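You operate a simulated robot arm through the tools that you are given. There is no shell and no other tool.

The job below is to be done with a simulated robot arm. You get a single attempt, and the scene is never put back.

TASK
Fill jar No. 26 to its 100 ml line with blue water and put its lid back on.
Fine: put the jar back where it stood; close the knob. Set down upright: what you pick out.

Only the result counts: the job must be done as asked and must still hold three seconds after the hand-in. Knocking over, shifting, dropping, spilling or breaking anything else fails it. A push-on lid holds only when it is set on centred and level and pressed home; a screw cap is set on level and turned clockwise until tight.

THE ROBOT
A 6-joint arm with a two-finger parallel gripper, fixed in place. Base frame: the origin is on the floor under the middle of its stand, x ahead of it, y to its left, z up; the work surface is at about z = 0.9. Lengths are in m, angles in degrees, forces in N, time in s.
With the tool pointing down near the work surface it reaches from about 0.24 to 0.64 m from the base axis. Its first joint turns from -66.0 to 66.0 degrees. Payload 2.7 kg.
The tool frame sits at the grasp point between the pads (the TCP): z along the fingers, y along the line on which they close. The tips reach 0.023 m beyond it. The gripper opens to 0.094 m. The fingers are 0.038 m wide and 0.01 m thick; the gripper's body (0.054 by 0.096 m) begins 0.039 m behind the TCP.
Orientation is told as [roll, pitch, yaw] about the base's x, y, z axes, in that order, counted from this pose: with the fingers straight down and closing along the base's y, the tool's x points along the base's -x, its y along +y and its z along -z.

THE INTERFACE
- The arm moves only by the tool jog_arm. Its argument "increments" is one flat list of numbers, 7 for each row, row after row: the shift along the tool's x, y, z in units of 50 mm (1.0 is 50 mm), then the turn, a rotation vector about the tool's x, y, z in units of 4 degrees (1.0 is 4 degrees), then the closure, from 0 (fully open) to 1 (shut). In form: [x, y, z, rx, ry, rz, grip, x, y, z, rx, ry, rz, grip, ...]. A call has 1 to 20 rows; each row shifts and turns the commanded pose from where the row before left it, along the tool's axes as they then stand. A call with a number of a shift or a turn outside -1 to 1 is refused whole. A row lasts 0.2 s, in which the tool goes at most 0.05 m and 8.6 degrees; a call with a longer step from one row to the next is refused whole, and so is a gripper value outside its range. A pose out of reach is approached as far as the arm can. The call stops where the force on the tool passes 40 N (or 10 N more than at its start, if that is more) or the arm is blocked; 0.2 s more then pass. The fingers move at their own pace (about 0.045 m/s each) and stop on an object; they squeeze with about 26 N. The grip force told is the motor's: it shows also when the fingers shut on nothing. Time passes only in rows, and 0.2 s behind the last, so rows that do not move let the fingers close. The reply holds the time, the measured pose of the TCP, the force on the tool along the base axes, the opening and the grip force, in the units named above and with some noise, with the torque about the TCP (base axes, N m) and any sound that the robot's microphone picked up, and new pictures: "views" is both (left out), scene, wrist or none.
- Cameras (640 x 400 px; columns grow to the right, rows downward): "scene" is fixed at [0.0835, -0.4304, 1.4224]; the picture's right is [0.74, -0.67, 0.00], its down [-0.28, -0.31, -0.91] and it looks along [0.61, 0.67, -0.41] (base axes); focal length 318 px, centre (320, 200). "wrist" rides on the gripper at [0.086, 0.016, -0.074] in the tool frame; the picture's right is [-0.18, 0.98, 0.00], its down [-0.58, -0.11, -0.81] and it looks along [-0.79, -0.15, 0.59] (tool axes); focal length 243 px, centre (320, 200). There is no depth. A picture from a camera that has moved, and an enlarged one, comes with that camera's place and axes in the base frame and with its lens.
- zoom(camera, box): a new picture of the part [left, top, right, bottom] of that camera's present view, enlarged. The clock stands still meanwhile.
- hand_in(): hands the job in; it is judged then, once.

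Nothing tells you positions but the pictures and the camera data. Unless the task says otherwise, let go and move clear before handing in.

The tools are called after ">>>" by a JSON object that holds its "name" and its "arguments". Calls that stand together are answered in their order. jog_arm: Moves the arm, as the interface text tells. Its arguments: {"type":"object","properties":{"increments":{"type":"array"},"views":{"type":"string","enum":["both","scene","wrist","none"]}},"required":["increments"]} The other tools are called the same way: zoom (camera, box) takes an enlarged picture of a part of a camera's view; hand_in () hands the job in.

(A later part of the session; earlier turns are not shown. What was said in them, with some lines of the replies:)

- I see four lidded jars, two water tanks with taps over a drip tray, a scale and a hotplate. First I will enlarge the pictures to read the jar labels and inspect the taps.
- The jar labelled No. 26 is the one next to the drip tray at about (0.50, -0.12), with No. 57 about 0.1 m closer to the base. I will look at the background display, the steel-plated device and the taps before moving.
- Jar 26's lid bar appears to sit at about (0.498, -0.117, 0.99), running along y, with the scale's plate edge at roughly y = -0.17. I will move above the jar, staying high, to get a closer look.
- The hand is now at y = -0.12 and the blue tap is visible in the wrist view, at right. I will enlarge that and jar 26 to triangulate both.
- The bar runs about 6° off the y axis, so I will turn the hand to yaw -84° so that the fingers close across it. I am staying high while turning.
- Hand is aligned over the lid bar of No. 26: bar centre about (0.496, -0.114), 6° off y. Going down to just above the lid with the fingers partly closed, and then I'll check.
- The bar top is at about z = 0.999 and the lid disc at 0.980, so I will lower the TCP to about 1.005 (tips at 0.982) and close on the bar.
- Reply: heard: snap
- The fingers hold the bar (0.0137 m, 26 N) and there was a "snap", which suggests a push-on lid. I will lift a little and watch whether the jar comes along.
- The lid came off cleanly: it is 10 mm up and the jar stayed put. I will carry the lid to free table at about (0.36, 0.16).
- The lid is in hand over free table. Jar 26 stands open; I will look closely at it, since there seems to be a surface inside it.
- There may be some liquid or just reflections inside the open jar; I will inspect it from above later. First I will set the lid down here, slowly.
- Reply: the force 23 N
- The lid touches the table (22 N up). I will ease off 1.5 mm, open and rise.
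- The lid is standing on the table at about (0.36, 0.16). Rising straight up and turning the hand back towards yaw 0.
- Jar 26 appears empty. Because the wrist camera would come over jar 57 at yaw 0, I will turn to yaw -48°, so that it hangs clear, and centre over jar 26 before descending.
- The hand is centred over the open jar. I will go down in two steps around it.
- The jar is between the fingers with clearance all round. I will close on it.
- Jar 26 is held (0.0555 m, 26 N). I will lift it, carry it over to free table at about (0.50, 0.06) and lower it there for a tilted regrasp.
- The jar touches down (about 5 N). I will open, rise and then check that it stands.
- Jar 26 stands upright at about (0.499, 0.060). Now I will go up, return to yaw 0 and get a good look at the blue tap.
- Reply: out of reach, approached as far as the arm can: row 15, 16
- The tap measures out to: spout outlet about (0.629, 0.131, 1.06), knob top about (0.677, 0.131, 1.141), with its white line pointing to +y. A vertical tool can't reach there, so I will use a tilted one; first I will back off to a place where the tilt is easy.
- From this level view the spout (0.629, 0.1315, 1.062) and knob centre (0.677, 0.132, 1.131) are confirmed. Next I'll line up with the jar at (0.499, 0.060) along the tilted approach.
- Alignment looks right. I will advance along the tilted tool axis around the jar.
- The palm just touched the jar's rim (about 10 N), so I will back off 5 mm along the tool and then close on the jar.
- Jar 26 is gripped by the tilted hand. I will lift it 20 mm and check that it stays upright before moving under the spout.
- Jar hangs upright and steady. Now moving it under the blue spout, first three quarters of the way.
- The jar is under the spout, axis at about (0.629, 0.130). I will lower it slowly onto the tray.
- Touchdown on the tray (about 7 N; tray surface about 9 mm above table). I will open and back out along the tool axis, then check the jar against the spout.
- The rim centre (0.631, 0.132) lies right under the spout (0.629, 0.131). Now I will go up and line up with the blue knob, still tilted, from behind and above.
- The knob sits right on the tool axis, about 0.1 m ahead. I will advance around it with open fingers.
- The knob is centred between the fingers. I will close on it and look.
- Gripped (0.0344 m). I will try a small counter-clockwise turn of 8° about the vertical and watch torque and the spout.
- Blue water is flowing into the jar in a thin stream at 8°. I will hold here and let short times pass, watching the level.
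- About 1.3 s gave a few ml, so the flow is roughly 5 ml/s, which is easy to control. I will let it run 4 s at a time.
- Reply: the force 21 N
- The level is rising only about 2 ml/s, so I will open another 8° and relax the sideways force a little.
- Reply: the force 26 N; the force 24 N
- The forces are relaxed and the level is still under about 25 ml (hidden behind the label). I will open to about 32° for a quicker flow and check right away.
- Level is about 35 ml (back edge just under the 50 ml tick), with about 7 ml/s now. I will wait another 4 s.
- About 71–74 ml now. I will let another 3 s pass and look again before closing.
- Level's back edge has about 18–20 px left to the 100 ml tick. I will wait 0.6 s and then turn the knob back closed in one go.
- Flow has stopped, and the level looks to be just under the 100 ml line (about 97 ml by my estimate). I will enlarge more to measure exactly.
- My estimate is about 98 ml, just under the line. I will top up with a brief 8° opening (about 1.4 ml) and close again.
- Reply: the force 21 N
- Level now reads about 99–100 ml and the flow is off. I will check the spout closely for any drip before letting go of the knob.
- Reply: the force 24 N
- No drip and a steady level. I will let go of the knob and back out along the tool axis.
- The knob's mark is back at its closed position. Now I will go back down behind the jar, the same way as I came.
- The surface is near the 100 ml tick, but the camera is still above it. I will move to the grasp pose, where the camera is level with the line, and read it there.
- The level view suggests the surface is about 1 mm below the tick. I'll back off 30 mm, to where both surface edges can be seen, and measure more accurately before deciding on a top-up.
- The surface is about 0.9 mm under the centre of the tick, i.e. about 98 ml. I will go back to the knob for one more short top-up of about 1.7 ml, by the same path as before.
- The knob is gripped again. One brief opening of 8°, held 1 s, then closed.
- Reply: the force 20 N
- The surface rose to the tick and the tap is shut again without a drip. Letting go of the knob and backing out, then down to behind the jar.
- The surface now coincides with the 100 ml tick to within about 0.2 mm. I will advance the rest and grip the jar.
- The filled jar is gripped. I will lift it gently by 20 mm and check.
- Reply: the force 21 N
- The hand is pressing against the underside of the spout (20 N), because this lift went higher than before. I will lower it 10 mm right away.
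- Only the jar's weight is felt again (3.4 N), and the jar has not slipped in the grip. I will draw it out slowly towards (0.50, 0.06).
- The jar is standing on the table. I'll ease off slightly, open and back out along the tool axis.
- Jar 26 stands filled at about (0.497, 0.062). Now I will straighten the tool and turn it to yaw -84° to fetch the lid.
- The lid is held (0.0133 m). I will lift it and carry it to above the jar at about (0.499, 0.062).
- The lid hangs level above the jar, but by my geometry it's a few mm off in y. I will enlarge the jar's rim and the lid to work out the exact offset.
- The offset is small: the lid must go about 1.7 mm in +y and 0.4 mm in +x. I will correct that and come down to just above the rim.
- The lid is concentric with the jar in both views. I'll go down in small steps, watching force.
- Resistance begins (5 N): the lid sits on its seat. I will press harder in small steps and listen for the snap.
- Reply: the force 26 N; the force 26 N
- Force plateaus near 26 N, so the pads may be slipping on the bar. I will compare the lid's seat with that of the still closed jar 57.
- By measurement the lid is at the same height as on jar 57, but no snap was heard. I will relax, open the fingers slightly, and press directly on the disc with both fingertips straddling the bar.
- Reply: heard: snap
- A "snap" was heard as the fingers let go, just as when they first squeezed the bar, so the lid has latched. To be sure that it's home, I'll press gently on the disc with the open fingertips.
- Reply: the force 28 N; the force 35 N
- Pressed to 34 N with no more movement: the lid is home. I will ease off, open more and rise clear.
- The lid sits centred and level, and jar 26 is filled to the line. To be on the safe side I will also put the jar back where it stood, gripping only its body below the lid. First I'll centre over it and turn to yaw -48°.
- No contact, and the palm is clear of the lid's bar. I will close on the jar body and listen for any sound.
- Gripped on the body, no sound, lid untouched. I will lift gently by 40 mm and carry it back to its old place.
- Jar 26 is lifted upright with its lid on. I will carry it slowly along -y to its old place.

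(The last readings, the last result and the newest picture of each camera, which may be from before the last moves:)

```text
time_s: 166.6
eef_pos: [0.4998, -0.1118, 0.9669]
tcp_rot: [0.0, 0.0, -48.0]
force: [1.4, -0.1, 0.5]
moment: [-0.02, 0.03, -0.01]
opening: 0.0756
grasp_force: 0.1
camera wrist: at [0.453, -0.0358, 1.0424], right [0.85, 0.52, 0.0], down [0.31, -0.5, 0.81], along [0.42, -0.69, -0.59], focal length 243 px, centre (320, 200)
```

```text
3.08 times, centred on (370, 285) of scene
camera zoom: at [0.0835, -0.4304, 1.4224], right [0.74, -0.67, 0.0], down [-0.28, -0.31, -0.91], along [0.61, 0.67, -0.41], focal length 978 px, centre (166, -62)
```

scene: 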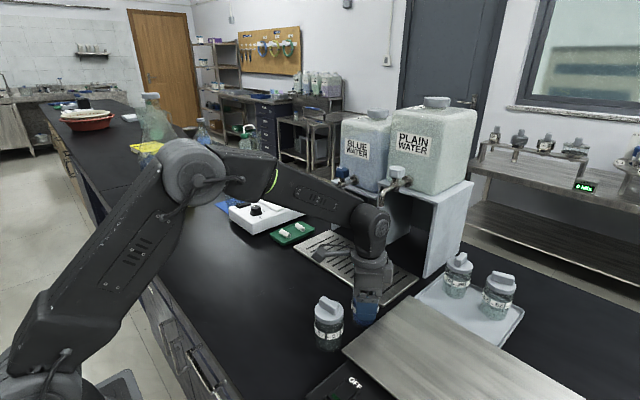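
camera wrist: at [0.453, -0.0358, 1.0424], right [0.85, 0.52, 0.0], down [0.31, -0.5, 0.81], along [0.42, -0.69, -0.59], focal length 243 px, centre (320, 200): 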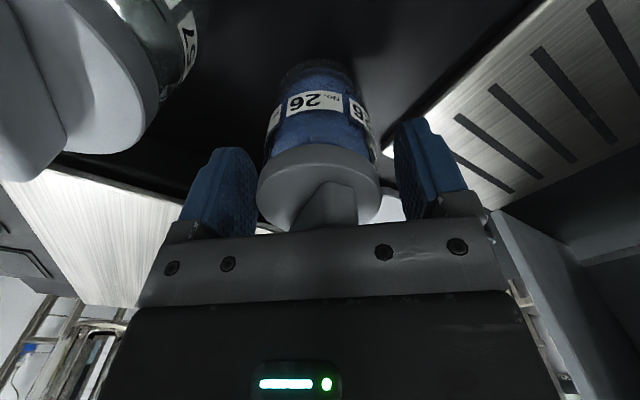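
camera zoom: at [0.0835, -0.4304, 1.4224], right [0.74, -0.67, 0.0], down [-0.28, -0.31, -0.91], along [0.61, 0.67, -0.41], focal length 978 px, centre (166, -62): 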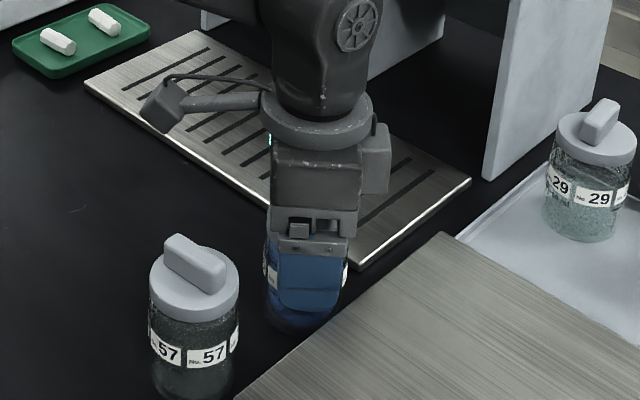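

Jar 26 stands released at its old place. I will rise straight up and move clear.

>>> {"name": "jog_arm", "arguments": {"increments": [0, 0, -0.2, 0, 0, 0, 0.2, 0, 0, -0.4, 0, 0, 0, 0.2, 0, 0, -0.7, 0, 0, 0, 0.2, 0, 0, -0.8, 0, 0, 0, 0.2, 0, 0, -0.8, 0, 0, 0, 0.2, 0, 0, -0.6, 0, 0, 0, 0.2, 0, 0, 0, 0, 0, 0, 0.2], "views": "both"}}

>>> {"name": "zoom", "arguments": {"camera": "scene", "box": [310, 230, 430, 350]}}

>>> {"name": "zoom", "arguments": {"camera": "scene", "box": [345, 275, 390, 335]}}

>>> {"name": "zoom", "arguments": {"camera": "scene", "box": [200, 130, 420, 270]}}

```text
time_s: 168.2
eef_pos: [0.5009, -0.1128, 1.1446]
tcp_rot: [0.0, 0.0, -48.0]
force: [0.1, 0.5, -0.3]
moment: [0.0, 0.03, 0.01]
opening: 0.0752
grasp_force: 0.0
camera wrist: at [0.4532, -0.0358, 1.2184], right [0.85, 0.52, 0.0], down [0.31, -0.5, 0.81], along [0.42, -0.69, -0.59], focal length 243 px, centre (320, 200)
```

scene: 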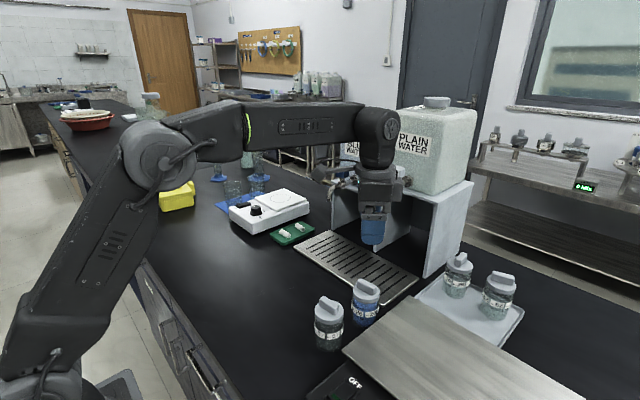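
wrist: 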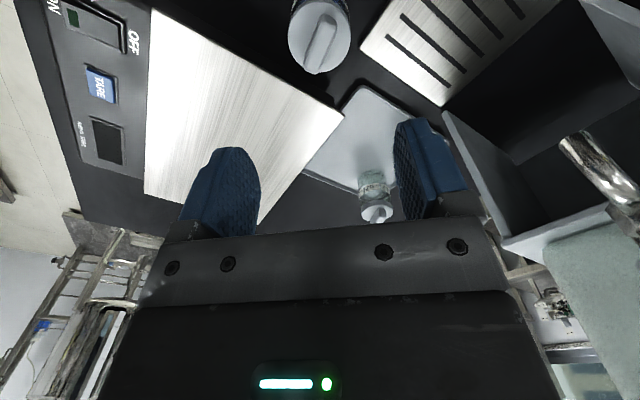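

```text
3.33 times, centred on (370, 290) of scene
camera zoom: at [0.0835, -0.4304, 1.4224], right [0.74, -0.67, 0.0], down [-0.28, -0.31, -0.91], along [0.61, 0.67, -0.41], focal length 1060 px, centre (153, -100)
```

zoom: 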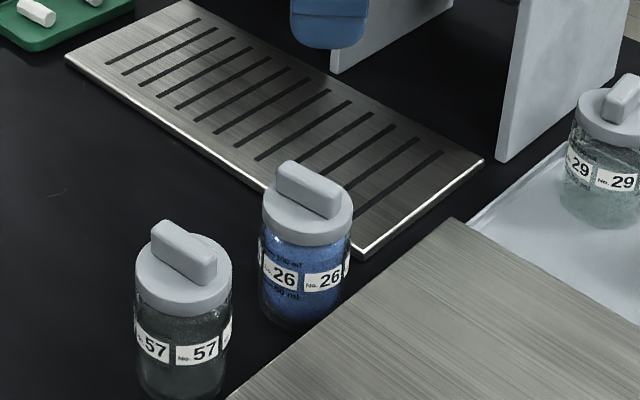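

```text
6.67 times, centred on (368, 305) of scene
camera zoom: at [0.0835, -0.4304, 1.4224], right [0.74, -0.67, 0.0], down [-0.28, -0.31, -0.91], along [0.61, 0.67, -0.41], focal length 2120 px, centre (3, -500)
```

zoom: 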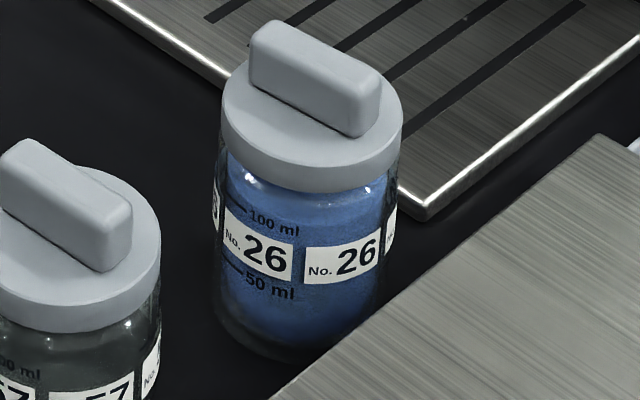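

```text
2.86 times, centred on (310, 200) of scene
camera zoom: at [0.0835, -0.4304, 1.4224], right [0.74, -0.67, 0.0], down [-0.28, -0.31, -0.91], along [0.61, 0.67, -0.41], focal length 908 px, centre (349, 200)
```

zoom: 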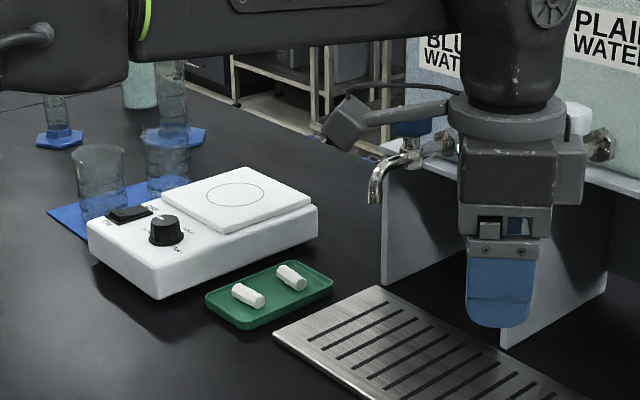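

Jar 26 is back in its place with the lid on, filled to the line, and its neighbours are unmoved. I will move the arm further clear and take a last look at the tap and tray.

>>> {"name": "jog_arm", "arguments": {"increments": [0, 0, -0.6, 0, 0, 0, 0.2, 0.5, -0.03, -0.4, 0, 0, 0, 0.2, 0.5, -0.03, -0.4, 0, 0, 0, 0.2, 0.5, -0.03, -0.3, 0, 0, 0, 0.2, 0.5, -0.03, 0, 0, 0, 0, 0.2, 0.5, 0, 0, 0, 0, 0, 0.2, 0, 0, 0, 0, 0, 0, 0.2], "views": "both"}}

>>> {"name": "zoom", "arguments": {"camera": "scene", "box": [290, 140, 460, 280]}}

>>> {"name": "zoom", "arguments": {"camera": "scene", "box": [347, 277, 383, 299]}}

>>> {"name": "zoom", "arguments": {"camera": "scene", "box": [347, 290, 383, 312]}}

```text
time_s: 169.8
eef_pos: [0.4113, -0.0232, 1.227]
tcp_rot: [0.0, 0.1, -48.0]
force: [0.1, -0.7, 0.3]
moment: [0.03, 0.01, -0.02]
opening: 0.075
grasp_force: 0.1
camera wrist: at [0.3645, 0.0536, 1.3011], right [0.85, 0.52, 0.0], down [0.31, -0.5, 0.81], along [0.42, -0.69, -0.59], focal length 243 px, centre (320, 200)
```

scene: 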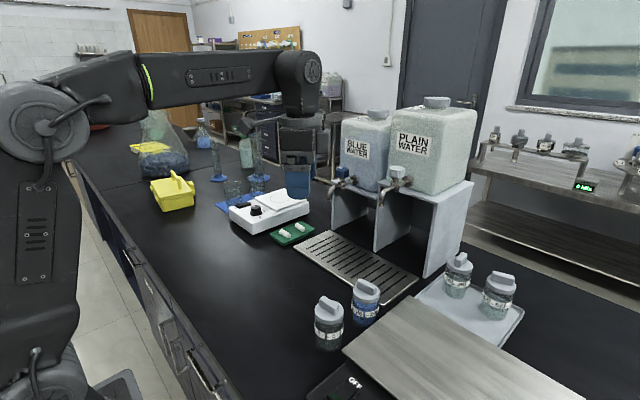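
wrist: 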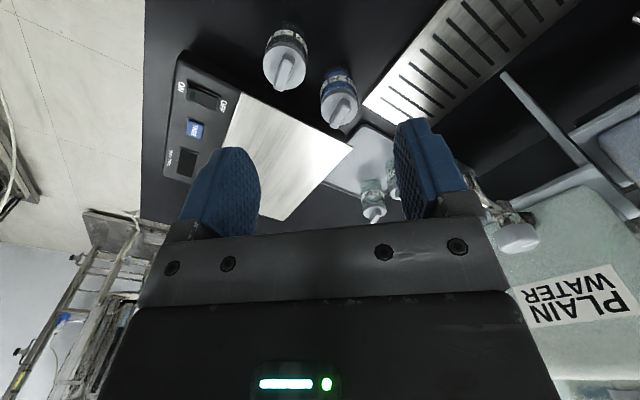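

```text
2.86 times, centred on (375, 210) of scene
camera zoom: at [0.0835, -0.4304, 1.4224], right [0.74, -0.67, 0.0], down [-0.28, -0.31, -0.91], along [0.61, 0.67, -0.41], focal length 908 px, centre (163, 171)
```

zoom: 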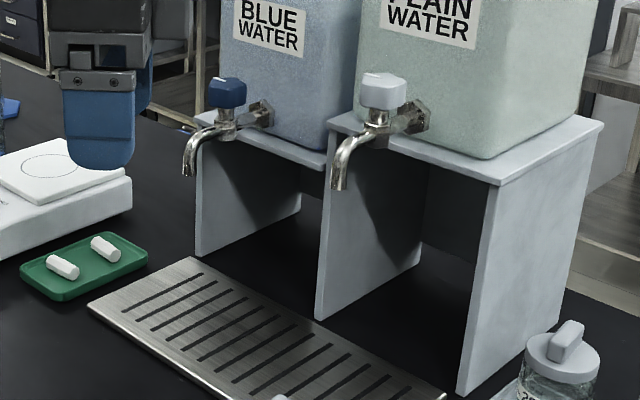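

```text
16.00 times, centred on (365, 288) of scene
camera zoom: at [0.0835, -0.4304, 1.4224], right [0.74, -0.67, 0.0], down [-0.28, -0.31, -0.91], along [0.61, 0.67, -0.41], focal length 5087 px, centre (-400, -1208)
```

zoom: 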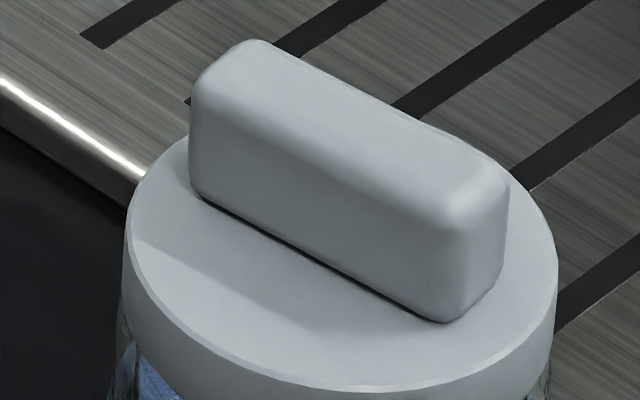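

```text
16.00 times, centred on (365, 301) of scene
camera zoom: at [0.0835, -0.4304, 1.4224], right [0.74, -0.67, 0.0], down [-0.28, -0.31, -0.91], along [0.61, 0.67, -0.41], focal length 5087 px, centre (-400, -1416)
```

zoom: 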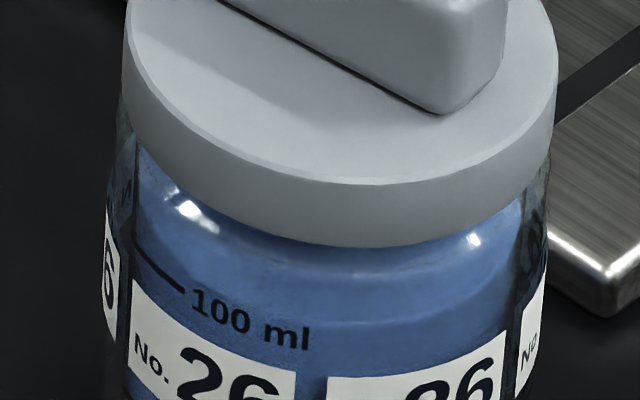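

Everything looks right. Jar 26 is back where it stood, with blue water at the 100 ml line and the lid centred, level and snapped on. The knob is closed with no drip, nothing else has moved, and the hand is clear and empty, so I am handing in.

>>> {"name": "hand_in", "arguments": {}}

```text
The job is handed in.
```

I filled jar No. 26 with blue water to its 100 ml line and put its lid back on. I then set it upright where it stood and handed the job in; no verdict came back.

- **Fill:** from the last close view I put the level within about 0.2 mm of the 100 ml mark, roughly 99.6 ml.
- **Lid:** it snapped on, and pressing it down to 34 N moved it no further. It looks centred and level, at the same height as the lid on jar 57.
- **Tap:** the blue knob is back at its closed mark, with no drip and no water on the tray.
- **Contact with the tap:** while lifting the filled jar I pushed the hand against the underside of the spout with about 20 N. I lowered it straight away; the jar did not slip and the tap looked unchanged afterwards.

In the final pictures jars 29, 57 and 62 and the other things on the bench looked unmoved.
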